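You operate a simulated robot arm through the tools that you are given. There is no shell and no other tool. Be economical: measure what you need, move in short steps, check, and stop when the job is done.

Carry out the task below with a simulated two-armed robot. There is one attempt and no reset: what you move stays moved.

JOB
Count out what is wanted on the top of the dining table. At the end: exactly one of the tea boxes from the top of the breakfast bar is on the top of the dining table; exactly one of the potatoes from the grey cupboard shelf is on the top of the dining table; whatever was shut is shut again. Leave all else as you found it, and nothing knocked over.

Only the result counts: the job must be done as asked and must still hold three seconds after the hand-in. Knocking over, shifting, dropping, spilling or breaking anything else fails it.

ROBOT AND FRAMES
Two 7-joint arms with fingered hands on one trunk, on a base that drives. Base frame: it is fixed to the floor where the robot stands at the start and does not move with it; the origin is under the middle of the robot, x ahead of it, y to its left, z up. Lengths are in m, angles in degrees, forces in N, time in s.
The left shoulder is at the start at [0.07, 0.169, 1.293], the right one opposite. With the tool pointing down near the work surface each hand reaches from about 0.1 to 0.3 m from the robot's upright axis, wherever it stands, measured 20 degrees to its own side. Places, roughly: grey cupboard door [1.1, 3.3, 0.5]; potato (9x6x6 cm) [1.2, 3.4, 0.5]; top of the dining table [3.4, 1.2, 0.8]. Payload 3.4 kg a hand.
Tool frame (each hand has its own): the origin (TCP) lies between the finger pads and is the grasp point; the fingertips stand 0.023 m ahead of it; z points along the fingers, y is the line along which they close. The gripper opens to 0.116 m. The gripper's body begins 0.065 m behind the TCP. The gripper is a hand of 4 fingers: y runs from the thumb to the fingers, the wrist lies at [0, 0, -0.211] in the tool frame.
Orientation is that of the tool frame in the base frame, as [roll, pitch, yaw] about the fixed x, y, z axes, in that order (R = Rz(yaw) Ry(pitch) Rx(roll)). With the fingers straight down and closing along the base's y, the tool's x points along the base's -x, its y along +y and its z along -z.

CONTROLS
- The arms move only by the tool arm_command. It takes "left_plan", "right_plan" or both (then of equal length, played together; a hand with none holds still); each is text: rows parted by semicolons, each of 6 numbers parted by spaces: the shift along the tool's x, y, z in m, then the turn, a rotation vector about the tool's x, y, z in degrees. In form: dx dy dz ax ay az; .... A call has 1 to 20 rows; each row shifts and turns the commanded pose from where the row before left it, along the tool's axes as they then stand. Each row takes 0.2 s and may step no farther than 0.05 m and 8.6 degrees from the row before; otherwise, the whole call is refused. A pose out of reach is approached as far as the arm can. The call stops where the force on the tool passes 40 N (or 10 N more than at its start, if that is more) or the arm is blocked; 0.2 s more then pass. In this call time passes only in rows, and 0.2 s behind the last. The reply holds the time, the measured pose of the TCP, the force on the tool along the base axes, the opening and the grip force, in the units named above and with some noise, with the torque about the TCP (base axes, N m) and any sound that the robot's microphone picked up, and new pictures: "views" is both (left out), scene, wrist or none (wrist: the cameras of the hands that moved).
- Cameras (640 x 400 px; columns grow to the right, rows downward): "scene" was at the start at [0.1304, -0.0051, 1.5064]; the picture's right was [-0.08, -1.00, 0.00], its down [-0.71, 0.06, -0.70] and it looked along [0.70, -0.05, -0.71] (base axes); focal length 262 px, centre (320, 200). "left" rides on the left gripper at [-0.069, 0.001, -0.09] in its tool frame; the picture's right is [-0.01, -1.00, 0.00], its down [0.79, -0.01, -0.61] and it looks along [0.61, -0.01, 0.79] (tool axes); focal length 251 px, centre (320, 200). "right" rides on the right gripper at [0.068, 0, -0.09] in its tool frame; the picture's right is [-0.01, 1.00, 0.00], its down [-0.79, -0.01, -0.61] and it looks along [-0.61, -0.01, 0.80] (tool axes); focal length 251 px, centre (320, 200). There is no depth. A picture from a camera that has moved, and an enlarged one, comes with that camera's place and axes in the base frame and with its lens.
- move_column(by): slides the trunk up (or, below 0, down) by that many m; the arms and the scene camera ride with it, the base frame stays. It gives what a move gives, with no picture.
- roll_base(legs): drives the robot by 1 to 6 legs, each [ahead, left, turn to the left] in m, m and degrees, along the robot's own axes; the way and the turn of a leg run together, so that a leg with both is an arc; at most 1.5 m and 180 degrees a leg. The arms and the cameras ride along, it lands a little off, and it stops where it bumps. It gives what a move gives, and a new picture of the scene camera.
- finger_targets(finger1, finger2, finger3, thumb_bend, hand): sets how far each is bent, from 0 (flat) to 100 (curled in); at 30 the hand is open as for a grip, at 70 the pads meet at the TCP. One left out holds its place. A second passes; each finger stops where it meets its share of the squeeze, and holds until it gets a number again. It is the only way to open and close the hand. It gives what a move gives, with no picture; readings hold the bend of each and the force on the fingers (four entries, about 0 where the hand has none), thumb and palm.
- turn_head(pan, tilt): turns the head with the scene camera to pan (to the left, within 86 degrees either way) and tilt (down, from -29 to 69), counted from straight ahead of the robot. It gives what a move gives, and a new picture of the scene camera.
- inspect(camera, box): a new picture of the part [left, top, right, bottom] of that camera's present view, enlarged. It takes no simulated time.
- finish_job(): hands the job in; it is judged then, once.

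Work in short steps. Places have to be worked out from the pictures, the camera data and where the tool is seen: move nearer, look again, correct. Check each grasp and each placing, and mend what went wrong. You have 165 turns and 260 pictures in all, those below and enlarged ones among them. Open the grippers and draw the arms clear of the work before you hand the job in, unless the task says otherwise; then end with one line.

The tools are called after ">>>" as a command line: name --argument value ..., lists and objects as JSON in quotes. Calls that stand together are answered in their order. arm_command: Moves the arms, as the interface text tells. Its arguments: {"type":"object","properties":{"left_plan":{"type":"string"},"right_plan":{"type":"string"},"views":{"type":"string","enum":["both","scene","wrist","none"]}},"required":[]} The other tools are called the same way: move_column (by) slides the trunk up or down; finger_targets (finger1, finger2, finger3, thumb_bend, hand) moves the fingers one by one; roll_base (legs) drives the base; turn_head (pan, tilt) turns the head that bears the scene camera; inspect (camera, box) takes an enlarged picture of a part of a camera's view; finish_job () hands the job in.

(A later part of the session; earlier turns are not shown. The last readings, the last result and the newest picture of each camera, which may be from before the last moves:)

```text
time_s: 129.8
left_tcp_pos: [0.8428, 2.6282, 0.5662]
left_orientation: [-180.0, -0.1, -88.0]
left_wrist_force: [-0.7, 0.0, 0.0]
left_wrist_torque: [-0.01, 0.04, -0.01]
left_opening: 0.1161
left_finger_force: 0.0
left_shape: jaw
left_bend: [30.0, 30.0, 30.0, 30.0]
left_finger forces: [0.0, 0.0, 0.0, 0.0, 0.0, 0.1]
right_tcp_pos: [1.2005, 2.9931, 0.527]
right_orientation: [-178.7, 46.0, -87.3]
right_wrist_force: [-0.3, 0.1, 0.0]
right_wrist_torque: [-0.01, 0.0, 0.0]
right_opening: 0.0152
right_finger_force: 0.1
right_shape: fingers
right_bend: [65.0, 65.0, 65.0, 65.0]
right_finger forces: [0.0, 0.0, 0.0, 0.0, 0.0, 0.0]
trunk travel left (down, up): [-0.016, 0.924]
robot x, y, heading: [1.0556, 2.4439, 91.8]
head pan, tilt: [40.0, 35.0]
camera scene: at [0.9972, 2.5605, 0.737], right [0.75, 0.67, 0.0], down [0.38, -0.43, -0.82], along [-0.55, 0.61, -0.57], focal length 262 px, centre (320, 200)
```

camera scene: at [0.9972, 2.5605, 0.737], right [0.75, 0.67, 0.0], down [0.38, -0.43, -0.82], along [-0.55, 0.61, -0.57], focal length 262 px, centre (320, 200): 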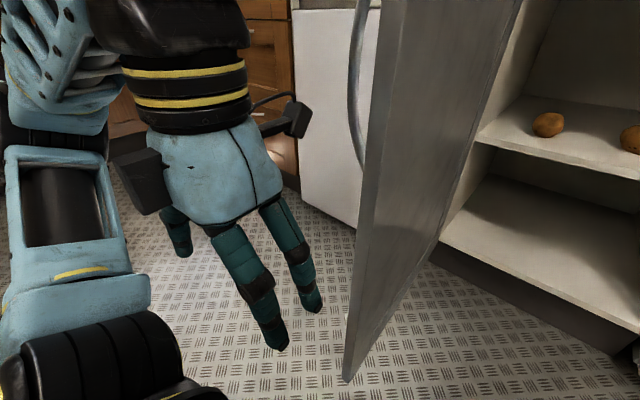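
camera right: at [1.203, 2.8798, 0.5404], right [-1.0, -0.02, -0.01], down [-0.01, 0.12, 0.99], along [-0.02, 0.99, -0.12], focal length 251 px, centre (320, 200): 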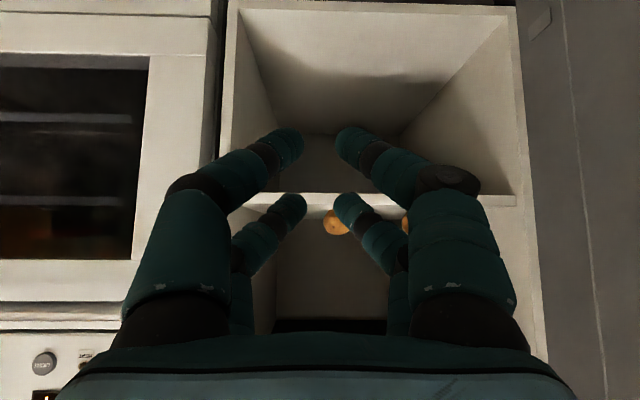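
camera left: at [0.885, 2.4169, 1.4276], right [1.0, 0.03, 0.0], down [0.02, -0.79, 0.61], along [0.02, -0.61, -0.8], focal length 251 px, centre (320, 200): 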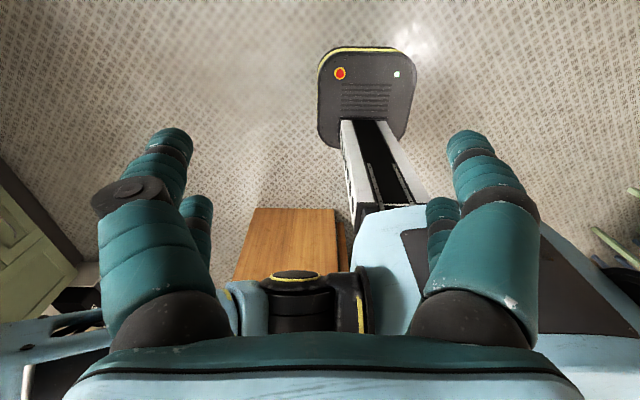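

The door stands at about 90° with its tip near [0.88, 2.77]. I shift the robot right 0.34 m for clearance, raise the trunk 0.1 m, open the hand and bring it back left in front of the potato.

>>> roll_base --legs '[[0, -0.34, -1.5]]'

>>> move_column --by 0.11

>>> finger_targets --hand "right" --finger1 32 --finger2 32 --finger3 32 --thumb_bend 32

>>> arm_command --right_plan "0 0.04 0 0 0 0; 0 0.04 0 0 0 0; 0 0.04 0 0 0 0; 0 0.04 0 0 0 0; 0 0.04 0 0 0 0; 0 0.04 0 0 0 0; 0 0.04 0 0 0 0; 0 0.04 0 0 0 0; 0 0.04 0 0 0 0" --views "wrist"

>>> turn_head --pan 20 --tilt 25

```text
time_s: 132.1
left_tcp_pos: [1.189, 2.6395, 0.5666]
left_orientation: [-179.9, 0.1, -89.8]
left_wrist_force: [0.4, -1.1, -0.4]
left_wrist_torque: [-0.03, 0.0, 0.01]
left_opening: 0.1157
left_finger_force: 0.0
left_shape: jaw
left_bend: [30.0, 30.0, 30.0, 30.0]
left_finger forces: [0.0, 0.1, 0.1, 0.0, 0.0, 0.0]
right_tcp_pos: [1.5581, 2.994, 0.5269]
right_orientation: [-178.7, 45.9, -89.2]
right_wrist_force: [0.2, -0.1, -0.5]
right_wrist_torque: [0.02, -0.02, -0.02]
right_opening: 0.015
right_finger_force: 0.1
right_shape: fingers
right_bend: [65.0, 65.0, 65.0, 65.0]
right_finger forces: [0.0, 0.0, 0.1, 0.0, 0.0, 0.0]
trunk travel left (down, up): [-0.016, 0.924]
robot x, y, heading: [1.3984, 2.4503, 90.2]
head pan, tilt: [40.0, 35.0]
camera scene: at [1.3408, 2.5678, 0.737], right [0.77, 0.64, 0.0], down [0.37, -0.44, -0.82], along [-0.53, 0.63, -0.57], focal length 262 px, centre (320, 200)
```

scene: 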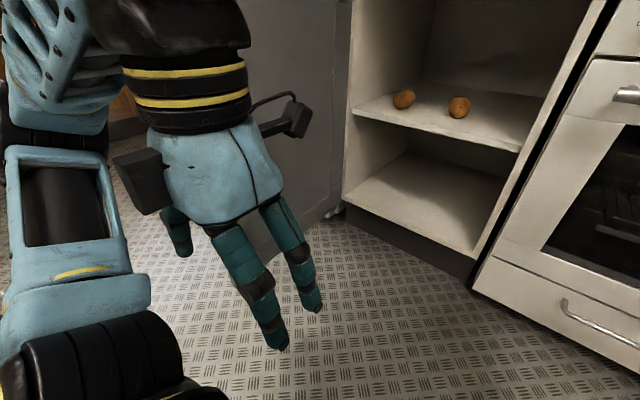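

```text
time_s: 133.5
left_tcp_pos: [1.1898, 2.6398, 0.6758]
left_orientation: [-180.0, 0.0, -89.9]
left_wrist_force: [-0.6, 0.5, 0.6]
left_wrist_torque: [0.04, 0.01, 0.01]
left_opening: 0.1159
left_finger_force: 0.0
left_shape: jaw
left_bend: [30.0, 30.0, 30.0, 30.0]
left_finger forces: [0.1, 0.0, 0.0, 0.0, 0.0, 0.1]
right_tcp_pos: [1.5579, 2.9945, 0.6365]
right_orientation: [-178.7, 45.9, -89.2]
right_wrist_force: [-0.3, 0.4, -0.2]
right_wrist_torque: [0.0, -0.03, 0.03]
right_opening: 0.015
right_finger_force: 0.0
right_shape: fingers
right_bend: [65.0, 65.0, 65.0, 65.0]
right_finger forces: [0.1, 0.0, 0.0, 0.0, 0.1, 0.0]
trunk travel left (down, up): [-0.126, 0.814]
robot x, y, heading: [1.4008, 2.45, 90.1]
head pan, tilt: [40.0, 35.0]
```

```text
time_s: 134.5
left_tcp_pos: [1.1896, 2.6398, 0.6772]
left_orientation: [-179.9, 0.1, -89.9]
left_wrist_force: [0.1, -0.5, 0.2]
left_wrist_torque: [-0.04, 0.0, -0.04]
left_opening: 0.1159
left_finger_force: 0.1
left_shape: jaw
left_bend: [30.0, 30.0, 30.0, 30.0]
left_finger forces: [0.1, 0.0, 0.0, 0.0, 0.1, 0.1]
right_tcp_pos: [1.5579, 2.9941, 0.6374]
right_orientation: [-178.7, 46.1, -89.3]
right_wrist_force: [0.2, 0.5, -0.4]
right_wrist_torque: [-0.01, 0.02, 0.03]
right_opening: 0.1107
right_finger_force: 0.1
right_shape: fingers
right_bend: [32.0, 32.0, 32.0, 32.0]
right_finger forces: [0.0, 0.0, 0.0, 0.0, 0.1, 0.0]
trunk travel left (down, up): [-0.126, 0.814]
robot x, y, heading: [1.3961, 2.4461, 90.2]
head pan, tilt: [40.0, 35.0]
```

```text
time_s: 136.5
left_tcp_pos: [1.1886, 2.6395, 0.6763]
left_orientation: [-179.9, 0.0, -89.8]
left_wrist_force: [-0.3, 0.4, 0.0]
left_wrist_torque: [0.03, 0.03, 0.01]
left_opening: 0.116
left_finger_force: 0.0
left_shape: jaw
left_bend: [30.0, 30.0, 30.0, 30.0]
left_finger forces: [0.0, 0.1, 0.0, 0.0, 0.1, 0.0]
right_tcp_pos: [1.4827, 2.9955, 0.6374]
right_orientation: [-178.8, 45.9, -89.2]
right_wrist_force: [0.9, -0.2, -0.1]
right_wrist_torque: [0.0, 0.0, -0.01]
right_opening: 0.1111
right_finger_force: 0.0
right_shape: fingers
right_bend: [32.0, 32.0, 32.0, 32.0]
right_finger forces: [0.1, 0.1, 0.0, 0.0, 0.0, 0.0]
right hand out of reach, approached as far as the arm can: row 2, 3, 4, 5, 6, 7, 8, 9
trunk travel left (down, up): [-0.126, 0.814]
robot x, y, heading: [1.401, 2.4499, 90.4]
head pan, tilt: [40.0, 35.0]
camera right: at [1.4828, 2.8814, 0.6509], right [-1.0, 0.01, -0.01], down [-0.01, 0.12, 0.99], along [0.01, 0.99, -0.12], focal length 251 px, centre (320, 200)
```

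right: 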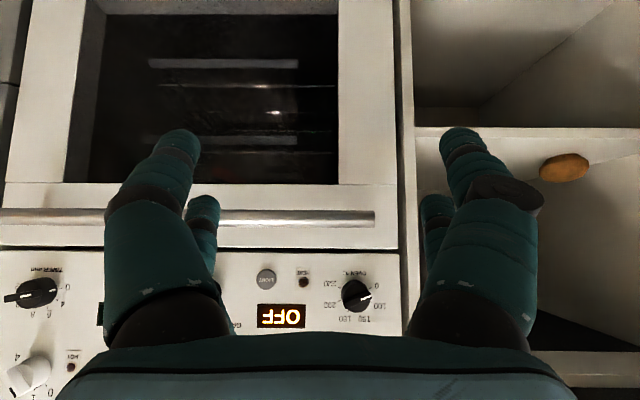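

```text
time_s: 137.3
left_tcp_pos: [1.189, 2.6399, 0.6769]
left_orientation: [179.9, 0.0, -89.9]
left_wrist_force: [-0.5, -0.1, 0.2]
left_wrist_torque: [0.0, -0.02, -0.04]
left_opening: 0.1158
left_finger_force: 0.0
left_shape: jaw
left_bend: [30.0, 30.0, 30.0, 30.0]
left_finger forces: [0.1, 0.0, 0.1, 0.1, 0.0, 0.0]
right_tcp_pos: [1.483, 2.9954, 0.6378]
right_orientation: [-178.9, 45.9, -89.2]
right_wrist_force: [0.2, 0.1, 0.3]
right_wrist_torque: [-0.03, -0.02, 0.03]
right_opening: 0.1111
right_finger_force: 0.0
right_shape: fingers
right_bend: [32.0, 32.0, 32.0, 32.0]
right_finger forces: [0.0, 0.0, 0.1, 0.0, 0.0, 0.0]
trunk travel left (down, up): [-0.126, 0.814]
robot x, y, heading: [1.3969, 2.4483, 89.9]
head pan, tilt: [20.0, 25.0]
camera scene: at [1.3658, 2.5869, 0.8627], right [0.94, 0.34, 0.0], down [0.15, -0.4, -0.91], along [-0.31, 0.85, -0.42], focal length 262 px, centre (320, 200)
```

scene: 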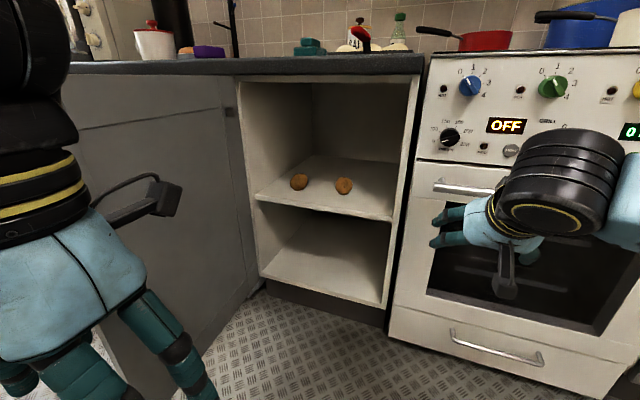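

The hand can't cross that far left. I'll turn the base left instead and come in at an angle. First I zoom on the potatoes.

>>> inspect --camera "scene" --box '[250, 140, 410, 240]'

>>> roll_base --legs '[[0.0, 0, 25]]'

```text
4.00 times, centred on (330, 190) of scene
camera zoom: at [1.3658, 2.5869, 0.8627], right [0.94, 0.34, 0.0], down [0.15, -0.4, -0.91], along [-0.31, 0.85, -0.42], focal length 1050 px, centre (280, 240)
```

zoom: 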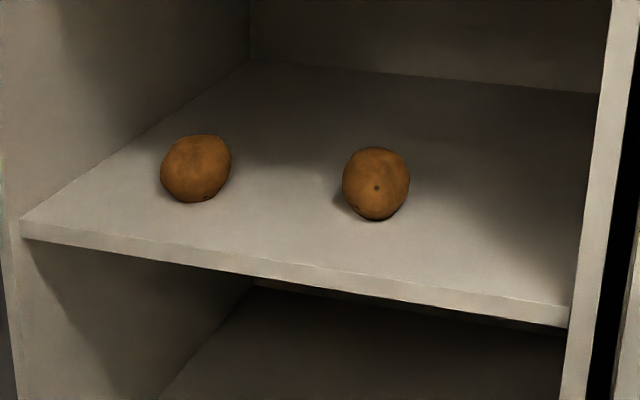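

```text
time_s: 139.0
left_tcp_pos: [1.1293, 2.5344, 0.6769]
left_orientation: [180.0, 0.0, -65.3]
left_wrist_force: [0.5, 0.4, -0.9]
left_wrist_torque: [-0.01, 0.01, -0.02]
left_opening: 0.1161
left_finger_force: 0.1
left_shape: jaw
left_bend: [30.0, 30.0, 30.0, 30.0]
left_finger forces: [0.1, 0.0, 0.0, 0.1, 0.0, 0.0]
right_tcp_pos: [1.2483, 2.9801, 0.6381]
right_orientation: [-178.8, 45.9, -64.6]
right_wrist_force: [0.1, 0.1, 0.3]
right_wrist_torque: [0.01, -0.04, -0.02]
right_opening: 0.1113
right_finger_force: 0.1
right_shape: fingers
right_bend: [32.0, 32.0, 32.0, 32.0]
right_finger forces: [0.0, 0.0, 0.0, 0.0, 0.0, 0.1]
trunk travel left (down, up): [-0.126, 0.814]
robot x, y, heading: [1.4013, 2.4492, 114.5]
head pan, tilt: [20.0, 25.0]
camera scene: at [1.3118, 2.5614, 0.8627], right [0.71, 0.7, 0.0], down [0.3, -0.3, -0.91], along [-0.64, 0.64, -0.42], focal length 262 px, centre (320, 200)
```

scene: 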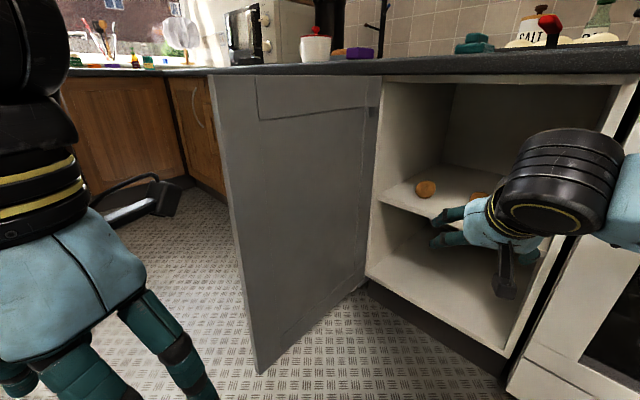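

The right potato is near [1.155, 3.415] with its long axis pointing roughly at me, a good pinch direction. For clearance over the door I first lift the left hand 12 cm and bring it a bit to the right, then drive in.

>>> arm_command --left_plan "0 -0.02 -0.03 0 0 0; 0 -0.02 -0.03 0 0 0; 0 -0.02 -0.03 0 0 0; 0 -0.02 -0.03 0 0 0; 0 0 0 0 0 0" --views "none"

>>> turn_head --pan 60 --tilt 20

```text
time_s: 140.2
left_tcp_pos: [1.2043, 2.5693, 0.7924]
left_orientation: [-179.9, 0.0, -65.2]
left_wrist_force: [0.1, 0.2, -0.4]
left_wrist_torque: [0.01, -0.01, 0.01]
left_opening: 0.116
left_finger_force: 0.0
left_shape: jaw
left_bend: [30.0, 30.0, 30.0, 30.0]
left_finger forces: [0.0, 0.0, 0.1, 0.0, 0.1, 0.1]
left hand out of reach, approached as far as the arm can: row 4
right_tcp_pos: [1.2496, 2.9809, 0.6384]
right_orientation: [-178.8, 45.9, -64.6]
right_wrist_force: [-0.1, 0.4, -0.6]
right_wrist_torque: [-0.04, 0.01, 0.0]
right_opening: 0.1112
right_finger_force: 0.1
right_shape: fingers
right_bend: [32.0, 32.0, 32.0, 32.0]
right_finger forces: [0.1, 0.0, 0.0, 0.0, 0.1, 0.0]
trunk travel left (down, up): [-0.126, 0.814]
robot x, y, heading: [1.4016, 2.4499, 114.8]
head pan, tilt: [20.0, 25.0]
```

```text
time_s: 141.3
left_tcp_pos: [1.204, 2.57, 0.7927]
left_orientation: [-179.8, 0.0, -65.2]
left_wrist_force: [-0.3, 0.7, -0.7]
left_wrist_torque: [0.0, 0.01, -0.03]
left_opening: 0.116
left_finger_force: 0.0
left_shape: jaw
left_bend: [30.0, 30.0, 30.0, 30.0]
left_finger forces: [0.0, 0.1, 0.1, 0.0, 0.0, 0.0]
right_tcp_pos: [1.2486, 2.9809, 0.6381]
right_orientation: [-178.7, 45.8, -64.7]
right_wrist_force: [0.2, -0.2, 0.0]
right_wrist_torque: [-0.01, 0.03, 0.02]
right_opening: 0.1109
right_finger_force: 0.0
right_shape: fingers
right_bend: [32.0, 32.0, 32.0, 32.0]
right_finger forces: [0.0, 0.0, 0.0, 0.0, 0.1, 0.0]
trunk travel left (down, up): [-0.126, 0.814]
robot x, y, heading: [1.3972, 2.448, 114.7]
head pan, tilt: [60.0, 20.0]
camera scene: at [1.2839, 2.5046, 0.8708], right [0.09, 1.0, 0.0], down [0.34, -0.03, -0.94], along [-0.94, 0.09, -0.34], focal length 262 px, centre (320, 200)
```

scene: 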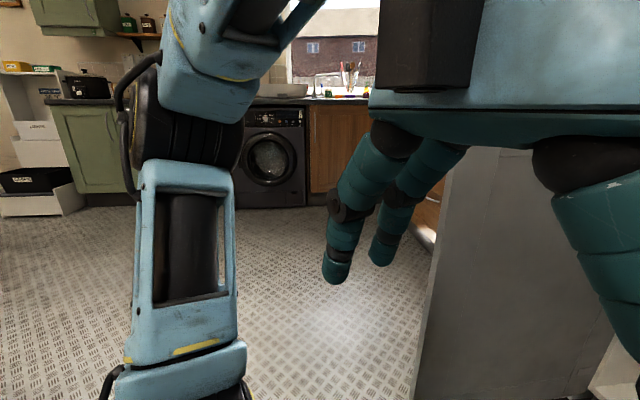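

The left elbow would pass close to the door tip, so I'll keep the base further back and reach out more with the right arm. I test the extension here first.

>>> arm_command --right_plan "-0.022 0 0.022 0 0 0; -0.022 0 0.022 0 0 0; -0.022 0 0.022 0 0 0; -0.022 0 0.022 0 0 0; 0 0 0 0 0 0" --views "none"

>>> turn_head --pan 0 --tilt 25

```text
time_s: 142.5
left_tcp_pos: [1.2046, 2.5688, 0.7943]
left_orientation: [-179.8, 0.1, -65.2]
left_wrist_force: [0.1, 0.6, 1.0]
left_wrist_torque: [0.02, 0.0, 0.01]
left_opening: 0.116
left_finger_force: 0.1
left_shape: jaw
left_bend: [30.0, 30.0, 30.0, 30.0]
left_finger forces: [0.0, 0.0, 0.1, 0.0, 0.1, 0.1]
right_tcp_pos: [1.2495, 3.0527, 0.6352]
right_orientation: [-178.8, 45.9, -64.7]
right_wrist_force: [-0.3, 0.4, 0.7]
right_wrist_torque: [-0.02, -0.02, 0.02]
right_opening: 0.111
right_finger_force: 0.0
right_shape: fingers
right_bend: [32.0, 32.0, 32.0, 32.0]
right_finger forces: [0.0, 0.0, 0.0, 0.0, 0.1, 0.0]
right hand out of reach, approached as far as the arm can: row 1, 2, 3, 4
trunk travel left (down, up): [-0.126, 0.814]
robot x, y, heading: [1.3987, 2.4492, 114.6]
head pan, tilt: [60.0, 20.0]
```

```text
time_s: 143.8
left_tcp_pos: [1.2055, 2.5688, 0.7927]
left_orientation: [-179.9, 0.0, -65.4]
left_wrist_force: [0.1, 0.3, -0.2]
left_wrist_torque: [-0.01, 0.0, -0.01]
left_opening: 0.116
left_finger_force: 0.0
left_shape: jaw
left_bend: [30.0, 30.0, 30.0, 30.0]
left_finger forces: [0.1, 0.1, 0.0, 0.1, 0.0, 0.1]
right_tcp_pos: [1.25, 3.0527, 0.635]
right_orientation: [-178.8, 45.9, -64.7]
right_wrist_force: [0.2, -0.6, -0.2]
right_wrist_torque: [0.01, -0.02, -0.02]
right_opening: 0.1112
right_finger_force: 0.1
right_shape: fingers
right_bend: [32.0, 32.0, 32.0, 32.0]
right_finger forces: [0.1, 0.0, 0.0, 0.1, 0.1, 0.0]
trunk travel left (down, up): [-0.126, 0.814]
robot x, y, heading: [1.4077, 2.4507, 114.9]
head pan, tilt: [0.0, 25.0]
camera scene: at [1.3381, 2.5796, 0.8627], right [0.91, 0.42, 0.0], down [0.18, -0.38, -0.91], along [-0.38, 0.82, -0.42], focal length 262 px, centre (320, 200)
```

scene: 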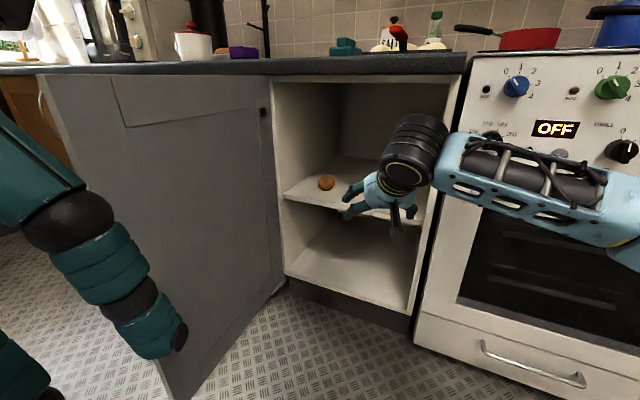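

The left elbow would graze the door tip, so I'll push the door wider first: closed fingers, sliding the base in world −x with the right hand against the door's inside.

>>> finger_targets --hand "right" --finger1 62 --finger2 62 --finger3 62 --thumb_bend 62

>>> roll_base --legs '[[0.125, 0.273, 0], [0.062, 0.137, 0]]'

```text
time_s: 144.8
left_tcp_pos: [1.2044, 2.5694, 0.7932]
left_orientation: [-179.7, 0.0, -65.3]
left_wrist_force: [-0.4, -0.3, 0.3]
left_wrist_torque: [-0.02, 0.01, 0.0]
left_opening: 0.1159
left_finger_force: 0.0
left_shape: jaw
left_bend: [30.0, 30.0, 30.0, 30.0]
left_finger forces: [0.0, 0.1, 0.0, 0.0, 0.0, 0.0]
right_tcp_pos: [1.2503, 3.0514, 0.6351]
right_orientation: [-178.9, 45.9, -64.7]
right_wrist_force: [-1.0, -0.1, 0.5]
right_wrist_torque: [-0.03, -0.03, 0.02]
right_opening: 0.0238
right_finger_force: 0.0
right_shape: fingers
right_bend: [62.0, 62.0, 62.0, 62.0]
right_finger forces: [0.0, 0.0, 0.1, 0.1, 0.0, 0.0]
trunk travel left (down, up): [-0.126, 0.814]
robot x, y, heading: [1.3976, 2.4527, 114.4]
head pan, tilt: [0.0, 25.0]
```

```text
time_s: 147.5
left_tcp_pos: [0.8291, 2.5668, 0.7933]
left_orientation: [-179.9, 0.0, -65.2]
left_wrist_force: [0.2, 0.4, -0.6]
left_wrist_torque: [0.01, 0.0, -0.02]
left_opening: 0.116
left_finger_force: 0.1
left_shape: jaw
left_bend: [30.0, 30.0, 30.0, 30.0]
left_finger forces: [0.0, 0.1, 0.0, 0.0, 0.1, 0.0]
right_tcp_pos: [0.8782, 3.052, 0.6349]
right_orientation: [-178.4, 45.5, -65.1]
right_wrist_force: [9.0, 1.0, -0.9]
right_wrist_torque: [-0.02, 0.23, 0.16]
right_opening: 0.0233
right_finger_force: 4.8
right_shape: fingers
right_bend: [62.0, 62.0, 62.0, 62.0]
right_finger forces: [0.1, 8.7, 0.0, 0.0, 0.0, 0.0]
trunk travel left (down, up): [-0.126, 0.814]
robot x, y, heading: [1.0166, 2.4476, 114.8]
head pan, tilt: [0.0, 25.0]
stopped in leg 2: the force on the tool passed its limit (the readings are from after the stop); the commanded pose is now the measured one
camera scene: at [0.9629, 2.5782, 0.8627], right [0.91, 0.42, 0.0], down [0.18, -0.38, -0.91], along [-0.38, 0.82, -0.42], focal length 262 px, centre (320, 200)
```

scene: 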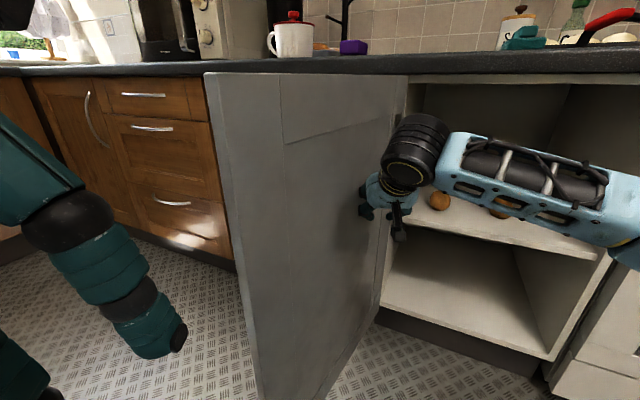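

The door hit its stop at about 96°, its tip now near [0.81, 2.77]. I back the hand off the door and check where the right elbow is, since it must clear the oven.

>>> roll_base --legs '[[-0.166, -0.364, 0]]'

>>> turn_head --pan -45 --tilt 15

```text
time_s: 150.0
left_tcp_pos: [1.2255, 2.5673, 0.7931]
left_orientation: [-179.8, 0.0, -65.5]
left_wrist_force: [-0.7, 0.4, 0.8]
left_wrist_torque: [0.03, 0.03, -0.02]
left_opening: 0.1156
left_finger_force: 0.0
left_shape: jaw
left_bend: [30.0, 30.0, 30.0, 30.0]
left_finger forces: [0.0, 0.0, 0.1, 0.1, 0.1, 0.0]
right_tcp_pos: [1.2756, 3.0508, 0.6354]
right_orientation: [-178.4, 45.7, -65.1]
right_wrist_force: [0.2, 0.0, 0.4]
right_wrist_torque: [-0.04, 0.04, 0.01]
right_opening: 0.0236
right_finger_force: 0.1
right_shape: fingers
right_bend: [62.0, 62.0, 62.0, 62.0]
right_finger forces: [0.1, 0.0, 0.0, 0.0, 0.0, 0.0]
trunk travel left (down, up): [-0.126, 0.814]
robot x, y, heading: [1.4205, 2.4484, 114.6]
head pan, tilt: [0.0, 25.0]
camera scene: at [1.3581, 2.5764, 0.8627], right [0.91, 0.41, 0.0], down [0.17, -0.38, -0.91], along [-0.37, 0.83, -0.42], focal length 262 px, centre (320, 200)
```

scene: 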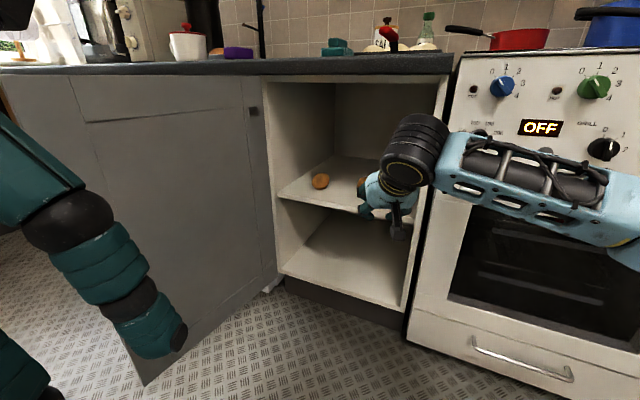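

```text
time_s: 151.1
left_tcp_pos: [1.2243, 2.5671, 0.7924]
left_orientation: [-179.8, 0.0, -65.4]
left_wrist_force: [0.4, 0.0, -1.5]
left_wrist_torque: [0.02, -0.02, -0.01]
left_opening: 0.116
left_finger_force: 0.1
left_shape: jaw
left_bend: [30.0, 30.0, 30.0, 30.0]
left_finger forces: [0.1, 0.1, 0.0, 0.0, 0.1, 0.0]
right_tcp_pos: [1.274, 3.0505, 0.6344]
right_orientation: [-178.4, 45.7, -65.1]
right_wrist_force: [0.2, 0.7, -0.4]
right_wrist_torque: [-0.03, 0.03, -0.01]
right_opening: 0.0236
right_finger_force: 0.1
right_shape: fingers
right_bend: [62.0, 62.0, 62.0, 62.0]
right_finger forces: [0.1, 0.0, 0.0, 0.0, 0.0, 0.0]
trunk travel left (down, up): [-0.126, 0.814]
robot x, y, heading: [1.4178, 2.4417, 114.3]
head pan, tilt: [-45.0, 15.0]
camera scene: at [1.4288, 2.5799, 0.8789], right [0.94, -0.35, 0.0], down [-0.09, -0.24, -0.97], along [0.34, 0.9, -0.26], focal length 262 px, centre (320, 200)
```

scene: 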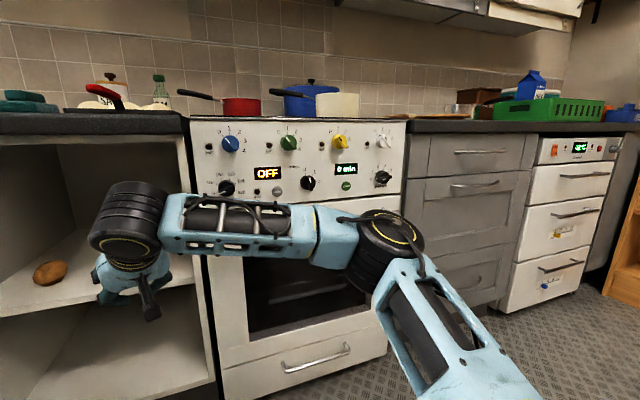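

The right elbow would hit the oven in this pose. A flatter hand (30° dip) lets the arm straighten and keeps the elbow back, so I try that here in free space.

>>> arm_command --right_plan "0 0 0 0 -8 0; 0 0 0 0 -8 0; -0.015 0 0.026 0 0 0; -0.015 0 0.026 0 0 0; -0.015 0 0.026 0 0 0; -0.015 0 0.026 0 0 0; -0.015 0 0.026 0 0 0; 0 0 0 0 0 0" --views "scene"

```text
time_s: 152.9
left_tcp_pos: [1.2238, 2.567, 0.7924]
left_orientation: [-179.9, 0.1, -65.5]
left_wrist_force: [0.0, -0.1, -1.0]
left_wrist_torque: [-0.02, 0.02, 0.01]
left_opening: 0.1156
left_finger_force: 0.1
left_shape: jaw
left_bend: [30.0, 30.0, 30.0, 30.0]
left_finger forces: [0.1, 0.0, 0.1, 0.1, 0.0, 0.0]
right_tcp_pos: [1.2766, 3.1637, 0.6352]
right_orientation: [-177.6, 61.7, -64.2]
right_wrist_force: [0.0, 0.3, 0.2]
right_wrist_torque: [0.02, -0.02, 0.01]
right_opening: 0.0233
right_finger_force: 0.0
right_shape: fingers
right_bend: [62.0, 62.0, 62.0, 62.0]
right_finger forces: [0.0, 0.0, 0.0, 0.0, 0.0, 0.1]
right hand out of reach, approached as far as the arm can: row 4, 5, 6, 7
trunk travel left (down, up): [-0.126, 0.814]
robot x, y, heading: [1.4156, 2.447, 114.4]
head pan, tilt: [-45.0, 15.0]
camera scene: at [1.4289, 2.5799, 0.8789], right [0.94, -0.35, 0.0], down [-0.09, -0.24, -0.97], along [0.34, 0.9, -0.26], focal length 262 px, centre (320, 200)
```

scene: 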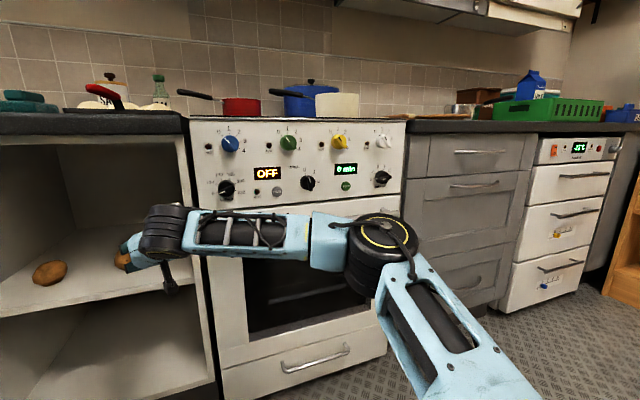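

The elbow stays put while the hand advances 11 cm, which helps. To carry the left elbow over the door top I raise the trunk 0.12 m, and lower the right hand by the same plus a little.

>>> move_column --by 0.12

>>> arm_command --right_plan "0.035 0 0.019 0 0 0; 0.035 0 0.019 0 0 0; 0.035 0 0.019 0 0 0; 0.035 0 0.019 0 0 0; 0 0 0 0 0 0" --views "scene"

```text
time_s: 154.4
left_tcp_pos: [1.2235, 2.5653, 0.9135]
left_orientation: [-179.7, 0.0, -65.6]
left_wrist_force: [0.0, 0.9, 0.3]
left_wrist_torque: [-0.02, 0.02, -0.01]
left_opening: 0.1158
left_finger_force: 0.1
left_shape: jaw
left_bend: [30.0, 30.0, 30.0, 30.0]
left_finger forces: [0.0, 0.1, 0.0, 0.0, 0.0, 0.0]
right_tcp_pos: [1.2766, 3.1637, 0.7553]
right_orientation: [-177.7, 61.6, -64.3]
right_wrist_force: [0.7, 0.1, 0.4]
right_wrist_torque: [0.0, 0.01, 0.02]
right_opening: 0.0235
right_finger_force: 0.0
right_shape: fingers
right_bend: [62.0, 62.0, 62.0, 62.0]
right_finger forces: [0.1, 0.1, 0.1, 0.0, 0.0, 0.1]
trunk travel left (down, up): [-0.246, 0.694]
robot x, y, heading: [1.4186, 2.444, 114.1]
head pan, tilt: [-45.0, 15.0]
```

```text
time_s: 155.6
left_tcp_pos: [1.2252, 2.5674, 0.9136]
left_orientation: [-179.8, -0.1, -65.6]
left_wrist_force: [-0.2, -0.6, -1.1]
left_wrist_torque: [0.05, 0.02, 0.0]
left_opening: 0.1159
left_finger_force: 0.0
left_shape: jaw
left_bend: [30.0, 30.0, 30.0, 30.0]
left_finger forces: [0.1, 0.0, 0.0, 0.0, 0.0, 0.0]
right_tcp_pos: [1.2984, 3.1544, 0.6026]
right_orientation: [-177.7, 61.7, -64.2]
right_wrist_force: [-0.3, 0.9, -0.4]
right_wrist_torque: [0.02, -0.02, -0.02]
right_opening: 0.0235
right_finger_force: 0.0
right_shape: fingers
right_bend: [62.0, 62.0, 62.0, 62.0]
right_finger forces: [0.0, 0.0, 0.0, 0.0, 0.0, 0.0]
right hand out of reach, approached as far as the arm can: row 3, 4
trunk travel left (down, up): [-0.246, 0.694]
robot x, y, heading: [1.4187, 2.4469, 114.4]
head pan, tilt: [-45.0, 15.0]
camera scene: at [1.4288, 2.5799, 0.999], right [0.94, -0.35, 0.0], down [-0.09, -0.24, -0.97], along [0.34, 0.9, -0.26], focal length 262 px, centre (320, 200)
```

scene: 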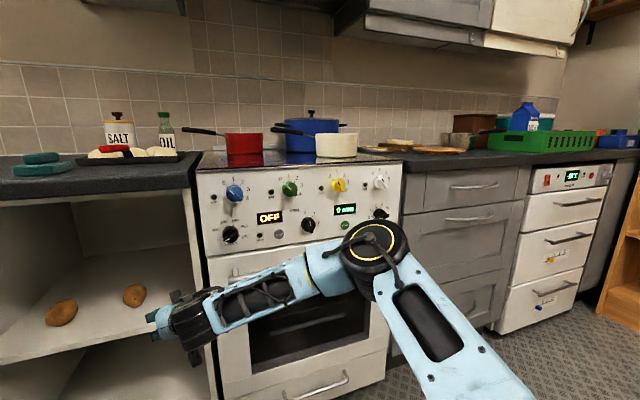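

Geometry favours the left hand: with the base turned left its elbow fits inside the open door and its camera rides on top. I swap: retract and point the right hand down, and extend and pitch the left hand forward.

>>> arm_command --left_plan "-0.03 0 0 0 0 0; -0.03 0 0 0 0 0; -0.03 0 0 0 0 0; -0.03 0 0 0 0 0; -0.03 0 0 0 0 0; -0.03 0 0 0 0 0; -0.03 0 0 0 0 0; -0.03 0 0 0 0 0; -0.03 0 0 0 0 0; -0.03 0 0 0 0 0; 0 0 0 0 -8 0; 0 0 0 0 -8 0; 0 0 0 0 -8 0; 0 0 0 0 -8 0; 0 0 0 0 -8 0; 0 0 0 0 -8 0; 0 0 0 0 -8 0; 0 0 0 0 -6 0" --right_plan "0.0141 0 -0.0264 0 0 0; 0.0141 0 -0.0264 0 0 0; 0.0141 0 -0.0264 0 0 0; 0.0141 0 -0.0264 0 0 0; 0.0141 0 -0.0264 0 0 0; 0.0141 0 -0.0264 0 0 0; 0.0141 0 -0.0264 0 0 0; 0.0141 0 -0.0264 0 0 0; 0.0141 0 -0.0264 0 0 0; 0.0141 0 -0.0264 0 0 0; 0 0 0 0 8 0; 0 0 0 0 8 0; 0 0 0 0 8 0; 0 0 0 0 8 0; 0 0 0 0 8 0; 0 0 0 0 8 0; 0 0 0 0 8 0; 0 0 0 0 6 0" --views "none"

>>> turn_head --pan 0 --tilt 30

```text
time_s: 159.4
left_tcp_pos: [1.1022, 2.8314, 0.9009]
left_orientation: [-179.5, 62.0, -65.0]
left_wrist_force: [-0.1, -0.8, 0.1]
left_wrist_torque: [0.01, 0.0, -0.04]
left_opening: 0.116
left_finger_force: 0.0
left_shape: jaw
left_bend: [30.0, 30.0, 30.0, 30.0]
left_finger forces: [0.1, 0.0, 0.0, 0.1, 0.0, 0.0]
left hand out of reach, approached as far as the arm can: row 10
right_tcp_pos: [1.3662, 2.9414, 0.5924]
right_orientation: [-178.9, -0.4, -66.2]
right_wrist_force: [0.5, -0.3, 0.1]
right_wrist_torque: [0.03, 0.03, 0.01]
right_opening: 0.0235
right_finger_force: 0.1
right_shape: fingers
right_bend: [62.0, 62.0, 62.0, 62.0]
right_finger forces: [0.1, 0.0, 0.0, 0.0, 0.1, 0.1]
right hand out of reach, approached as far as the arm can: row 8, 9, 10
trunk travel left (down, up): [-0.246, 0.694]
robot x, y, heading: [1.4172, 2.4414, 114.5]
head pan, tilt: [-45.0, 15.0]
```

```text
time_s: 160.5
left_tcp_pos: [1.1012, 2.8315, 0.9029]
left_orientation: [-179.6, 62.1, -65.1]
left_wrist_force: [-0.4, 0.4, -0.7]
left_wrist_torque: [-0.01, -0.01, 0.02]
left_opening: 0.1159
left_finger_force: 0.1
left_shape: jaw
left_bend: [30.0, 30.0, 30.0, 30.0]
left_finger forces: [0.0, 0.0, 0.1, 0.0, 0.1, 0.0]
right_tcp_pos: [1.3673, 2.9424, 0.5928]
right_orientation: [-178.9, -0.2, -66.3]
right_wrist_force: [0.0, 0.1, 0.1]
right_wrist_torque: [-0.02, -0.01, 0.02]
right_opening: 0.0237
right_finger_force: 0.0
right_shape: fingers
right_bend: [62.0, 62.0, 62.0, 62.0]
right_finger forces: [0.0, 0.1, 0.1, 0.1, 0.0, 0.1]
trunk travel left (down, up): [-0.246, 0.694]
robot x, y, heading: [1.42, 2.4432, 114.5]
head pan, tilt: [0.0, 30.0]
camera scene: at [1.3587, 2.5749, 0.9748], right [0.91, 0.41, 0.0], down [0.21, -0.46, -0.87], along [-0.36, 0.79, -0.5], focal length 262 px, centre (320, 200)
```

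scene: 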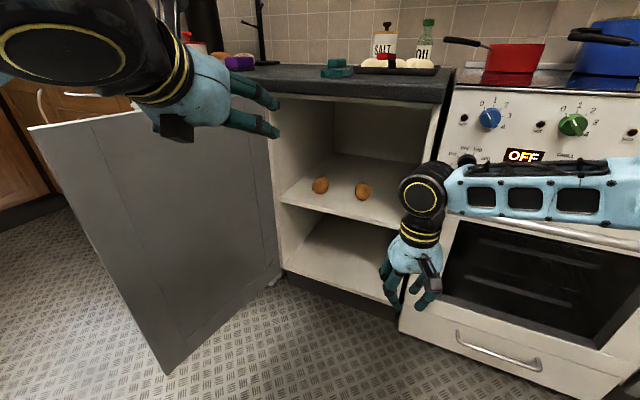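

Now I tuck the right hand further back and up, while lowering and extending the left hand toward shelf height.

>>> arm_command --left_plan "0.0174 0 0.033 0 0 0; 0.0174 0 0.033 0 0 0; 0.0174 0 0.033 0 0 0; 0.0174 0 0.033 0 0 0; 0.0174 0 0.033 0 0 0; 0.0174 0 0.033 0 0 0; 0.0174 0 0.033 0 0 0; 0.0174 0 0.033 0 0 0; 0 0 0 0 0 0" --right_plan "0.03 -0.003 -0.022 0 0 0; 0.03 -0.003 -0.022 0 0 0; 0.03 -0.003 -0.022 0 0 0; 0.03 -0.003 -0.022 0 0 0; 0.03 -0.003 -0.022 0 0 0; 0.03 -0.003 -0.022 0 0 0; 0.03 -0.003 -0.022 0 0 0; 0.03 -0.003 -0.022 0 0 0; 0.03 -0.003 -0.022 0 0 0" --views "both"

```text
time_s: 162.5
left_tcp_pos: [1.034, 2.9835, 0.6529]
left_orientation: [-179.5, 62.1, -65.1]
left_wrist_force: [-0.6, 0.2, 0.6]
left_wrist_torque: [-0.02, 0.0, 0.01]
left_opening: 0.1157
left_finger_force: 0.0
left_shape: jaw
left_bend: [30.0, 30.0, 30.0, 30.0]
left_finger forces: [0.0, 0.1, 0.0, 0.0, 0.0, 0.0]
right_tcp_pos: [1.4999, 2.704, 0.7923]
right_orientation: [-178.9, -0.3, -66.3]
right_wrist_force: [0.3, 0.4, -0.5]
right_wrist_torque: [0.04, -0.01, -0.03]
right_opening: 0.0238
right_finger_force: 0.1
right_shape: fingers
right_bend: [62.0, 62.0, 62.0, 62.0]
right_finger forces: [0.0, 0.0, 0.0, 0.1, 0.1, 0.0]
trunk travel left (down, up): [-0.246, 0.694]
robot x, y, heading: [1.4188, 2.4458, 114.6]
head pan, tilt: [0.0, 30.0]
camera scene: at [1.3589, 2.5745, 0.9748], right [0.91, 0.41, 0.0], down [0.21, -0.46, -0.87], along [-0.36, 0.79, -0.5], focal length 262 px, centre (320, 200)
camera right: at [1.5252, 2.6389, 0.8818], right [-0.92, -0.4, -0.02], down [-0.33, 0.73, 0.6], along [-0.22, 0.56, -0.8], focal length 251 px, centre (320, 200)
camera left: at [1.0531, 2.9405, 0.7554], right [0.91, 0.42, 0.01], down [0.39, -0.82, -0.42], along [-0.17, 0.38, -0.91], focal length 251 px, centre (320, 200)
```

scene: 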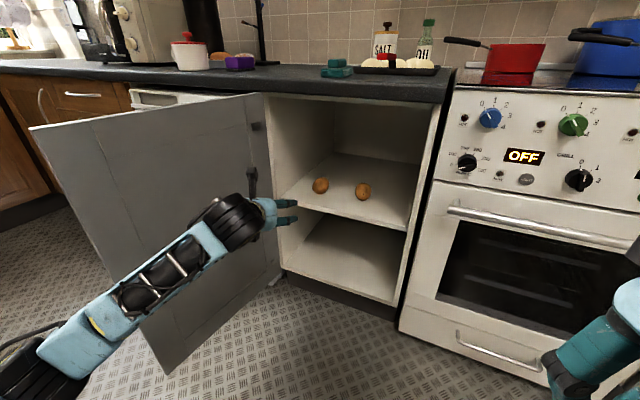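
right: 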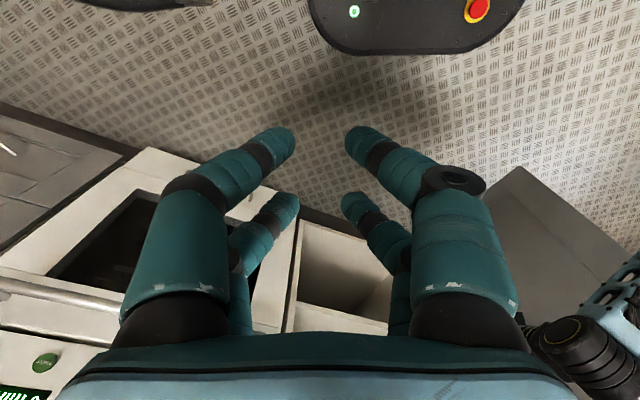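
left: 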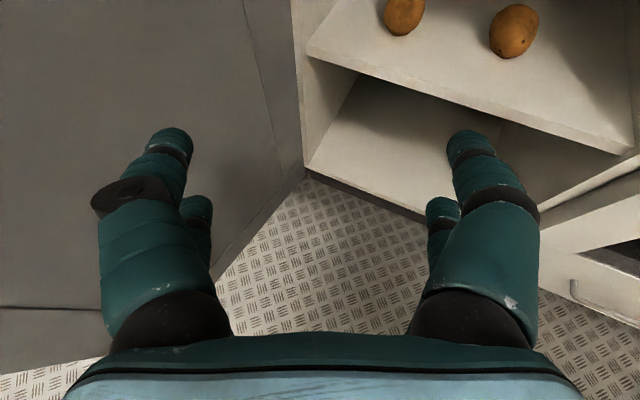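

From the left camera the right potato is at about [1.153, 3.41]. I reposition the base so the left hand is above and just in front of it, staying at z≈0.65.

>>> roll_base --legs '[[0, -0.284, 0], [0.2, 0, 0]]'

>>> inspect --camera "left" --box '[0, 0, 640, 400]'

```text
time_s: 165.7
left_tcp_pos: [1.2046, 3.2795, 0.6522]
left_orientation: [-179.5, 61.9, -64.7]
left_wrist_force: [-0.7, -0.6, -0.1]
left_wrist_torque: [-0.01, -0.05, -0.02]
left_opening: 0.1156
left_finger_force: 0.0
left_shape: jaw
left_bend: [30.0, 30.0, 30.0, 30.0]
left_finger forces: [0.1, 0.1, 0.0, 0.0, 0.1, 0.0]
right_tcp_pos: [1.671, 3.0052, 0.7914]
right_orientation: [-179.0, -0.3, -65.8]
right_wrist_force: [0.3, 0.7, -0.3]
right_wrist_torque: [0.01, 0.04, 0.03]
right_opening: 0.0235
right_finger_force: 0.1
right_shape: fingers
right_bend: [62.0, 62.0, 62.0, 62.0]
right_finger forces: [0.0, 0.0, 0.1, 0.1, 0.0, 0.1]
trunk travel left (down, up): [-0.246, 0.694]
robot x, y, heading: [1.5918, 2.7437, 114.8]
head pan, tilt: [0.0, 30.0]
camera scene: at [1.5314, 2.8739, 0.9746], right [0.91, 0.42, 0.0], down [0.21, -0.45, -0.87], along [-0.36, 0.79, -0.5], focal length 262 px, centre (320, 200)
```

scene: 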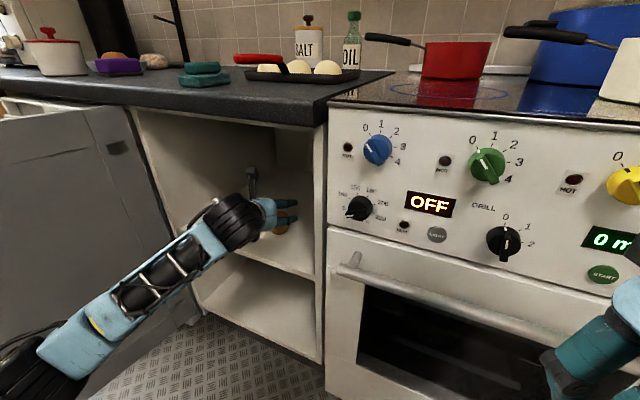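

```text
1.00 times, centred on (320, 200) of left (not enlarged: the box is as wide or as high as the picture)
camera zoom: at [1.2235, 3.2376, 0.7551], right [0.91, 0.43, 0.01], down [0.39, -0.82, -0.42], along [-0.17, 0.38, -0.91], focal length 251 px, centre (320, 200)
```

zoom: 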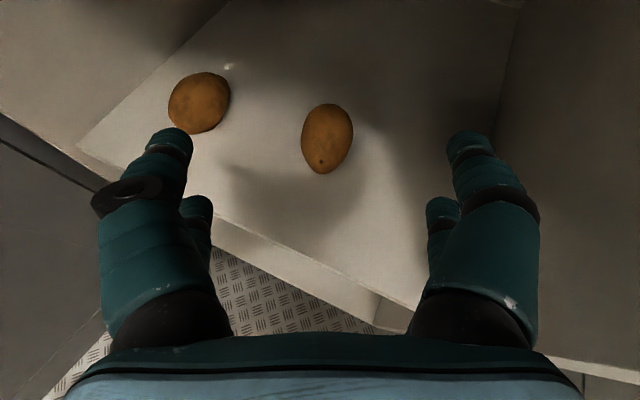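

The hand axis lines up with the potato (at [1.155, 3.408], long axis along the hand). I narrow the hand slightly and advance about 70 % of the way.

>>> finger_targets --hand "left" --finger1 37 --finger2 37 --finger3 37 --thumb_bend 37

>>> arm_command --left_plan "0.0045 -0.0012 0.0242 0 0 0; 0.0045 -0.0012 0.0242 0 0 0; 0.0045 -0.0012 0.0242 0 0 0; 0.0045 -0.0012 0.0242 0 0 0; 0.0045 -0.0012 0.0242 0 0 0" --views "both"

```text
time_s: 166.7
left_tcp_pos: [1.2033, 3.2793, 0.6527]
left_orientation: [-179.5, 61.9, -64.7]
left_wrist_force: [-0.8, -0.2, -0.1]
left_wrist_torque: [0.01, 0.02, -0.02]
left_opening: 0.0976
left_finger_force: 0.0
left_shape: fingers
left_bend: [37.0, 37.0, 37.0, 37.0]
left_finger forces: [0.0, 0.0, 0.0, 0.0, 0.1, 0.0]
right_tcp_pos: [1.6703, 3.004, 0.7913]
right_orientation: [-178.9, -0.3, -65.8]
right_wrist_force: [-0.1, 0.4, 0.3]
right_wrist_torque: [0.0, 0.04, -0.02]
right_opening: 0.0232
right_finger_force: 0.0
right_shape: fingers
right_bend: [62.0, 62.0, 62.0, 62.0]
right_finger forces: [0.0, 0.0, 0.0, 0.0, 0.0, 0.0]
trunk travel left (down, up): [-0.246, 0.694]
robot x, y, heading: [1.5928, 2.7476, 114.8]
head pan, tilt: [0.0, 30.0]
```

```text
time_s: 167.9
left_tcp_pos: [1.1686, 3.371, 0.5768]
left_orientation: [-179.7, 61.9, -64.8]
left_wrist_force: [-0.7, -0.6, 0.3]
left_wrist_torque: [-0.03, -0.05, 0.01]
left_opening: 0.0974
left_finger_force: 0.1
left_shape: fingers
left_bend: [37.0, 37.0, 37.0, 37.0]
left_finger forces: [0.0, 0.0, 0.1, 0.0, 0.1, 0.1]
right_tcp_pos: [1.6712, 3.0047, 0.7915]
right_orientation: [-178.8, -0.2, -65.9]
right_wrist_force: [-1.1, 0.5, -0.9]
right_wrist_torque: [0.01, -0.02, 0.02]
right_opening: 0.0235
right_finger_force: 0.0
right_shape: fingers
right_bend: [62.0, 62.0, 62.0, 62.0]
right_finger forces: [0.1, 0.0, 0.1, 0.1, 0.1, 0.0]
trunk travel left (down, up): [-0.246, 0.694]
robot x, y, heading: [1.5939, 2.7453, 114.9]
head pan, tilt: [0.0, 30.0]
camera scene: at [1.5317, 2.8736, 0.9747], right [0.91, 0.42, 0.0], down [0.21, -0.45, -0.87], along [-0.36, 0.79, -0.5], focal length 262 px, centre (320, 200)
camera left: at [1.188, 3.3276, 0.679], right [0.91, 0.42, 0.01], down [0.39, -0.82, -0.42], along [-0.17, 0.38, -0.91], focal length 251 px, centre (320, 200)
```

scene: 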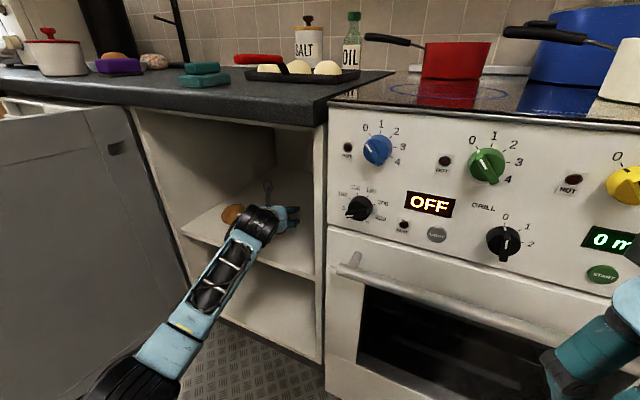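
left: 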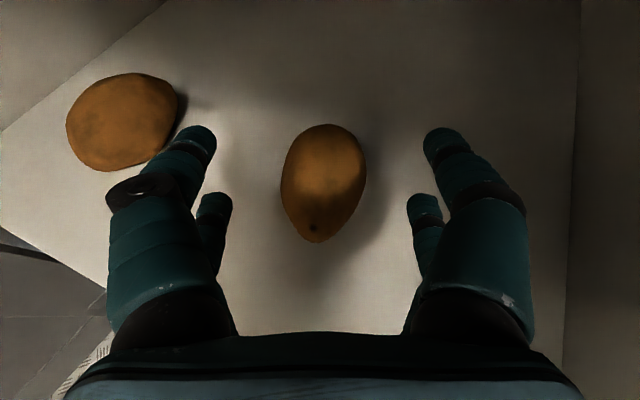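

Good alignment and the neighbouring potato is clear. I make the last 4.5 cm and close.

>>> arm_command --left_plan "0.005 0 0.022 0 0 0; 0.005 0 0.022 0 0 0; 0 0 0 0 0 0" --views "wrist"

>>> finger_targets --hand "left" --finger1 70 --finger2 70 --finger3 70 --thumb_bend 70

>>> inspect --camera "left" --box '[0, 0, 640, 400]'

```text
time_s: 168.7
left_tcp_pos: [1.1542, 3.4006, 0.5469]
left_orientation: [-179.6, 61.9, -64.8]
left_wrist_force: [0.3, 0.4, -1.4]
left_wrist_torque: [-0.02, 0.0, 0.0]
left_opening: 0.0972
left_finger_force: 0.0
left_shape: fingers
left_bend: [37.0, 37.0, 37.0, 37.0]
left_finger forces: [0.0, 0.1, 0.1, 0.0, 0.0, 0.1]
right_tcp_pos: [1.6712, 3.0043, 0.7918]
right_orientation: [-178.9, -0.4, -65.8]
right_wrist_force: [-0.4, -0.1, -0.8]
right_wrist_torque: [0.0, -0.01, 0.0]
right_opening: 0.0236
right_finger_force: 0.0
right_shape: fingers
right_bend: [62.0, 62.0, 62.0, 62.0]
right_finger forces: [0.1, 0.0, 0.1, 0.0, 0.1, 0.0]
trunk travel left (down, up): [-0.246, 0.694]
robot x, y, heading: [1.5868, 2.7441, 114.8]
head pan, tilt: [0.0, 30.0]
camera left: at [1.1729, 3.3582, 0.65], right [0.91, 0.42, 0.01], down [0.39, -0.82, -0.42], along [-0.17, 0.38, -0.91], focal length 251 px, centre (320, 200)
```

left: 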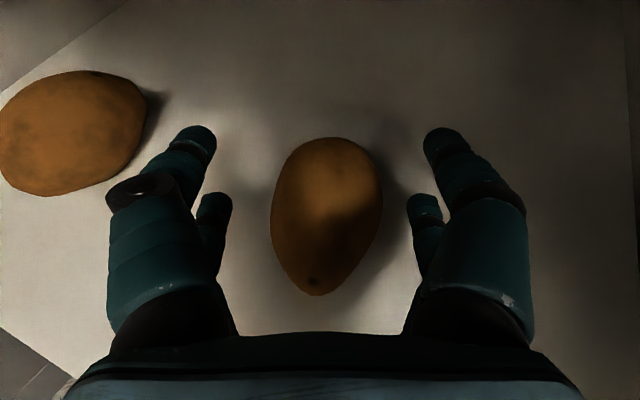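

```text
time_s: 169.7
left_tcp_pos: [1.1535, 3.4016, 0.5481]
left_orientation: [-179.6, 61.9, -64.7]
left_wrist_force: [0.2, 0.6, -0.8]
left_wrist_torque: [-0.03, 0.01, 0.0]
left_opening: 0.0018
left_finger_force: 7.6
left_shape: fingers
left_bend: [70.0, 52.0, 51.0, 70.0]
left_finger forces: [0.0, 7.7, 8.1, 0.1, 0.1, 0.0]
right_tcp_pos: [1.6715, 3.0052, 0.7918]
right_orientation: [-178.9, -0.2, -65.8]
right_wrist_force: [0.6, -0.1, 0.0]
right_wrist_torque: [-0.02, -0.01, -0.02]
right_opening: 0.0234
right_finger_force: 0.1
right_shape: fingers
right_bend: [62.0, 62.0, 62.0, 62.0]
right_finger forces: [0.0, 0.0, 0.0, 0.0, 0.0, 0.0]
trunk travel left (down, up): [-0.246, 0.694]
robot x, y, heading: [1.5886, 2.7473, 114.8]
head pan, tilt: [0.0, 30.0]
```

```text
1.00 times, centred on (320, 200) of left (not enlarged: the box is as wide or as high as the picture)
camera zoom: at [1.1728, 3.3581, 0.65], right [0.91, 0.42, 0.01], down [0.39, -0.82, -0.42], along [-0.17, 0.38, -0.91], focal length 251 px, centre (320, 200)
```

zoom: 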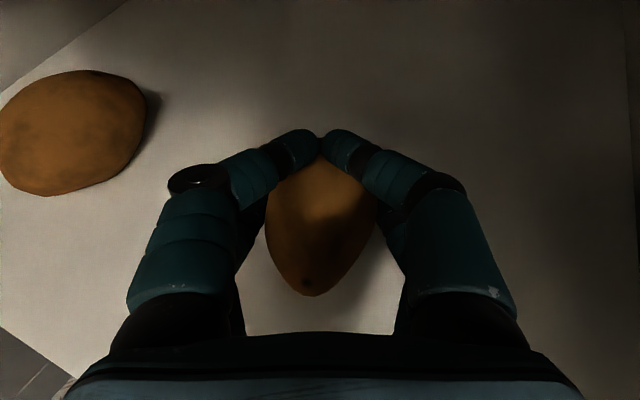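

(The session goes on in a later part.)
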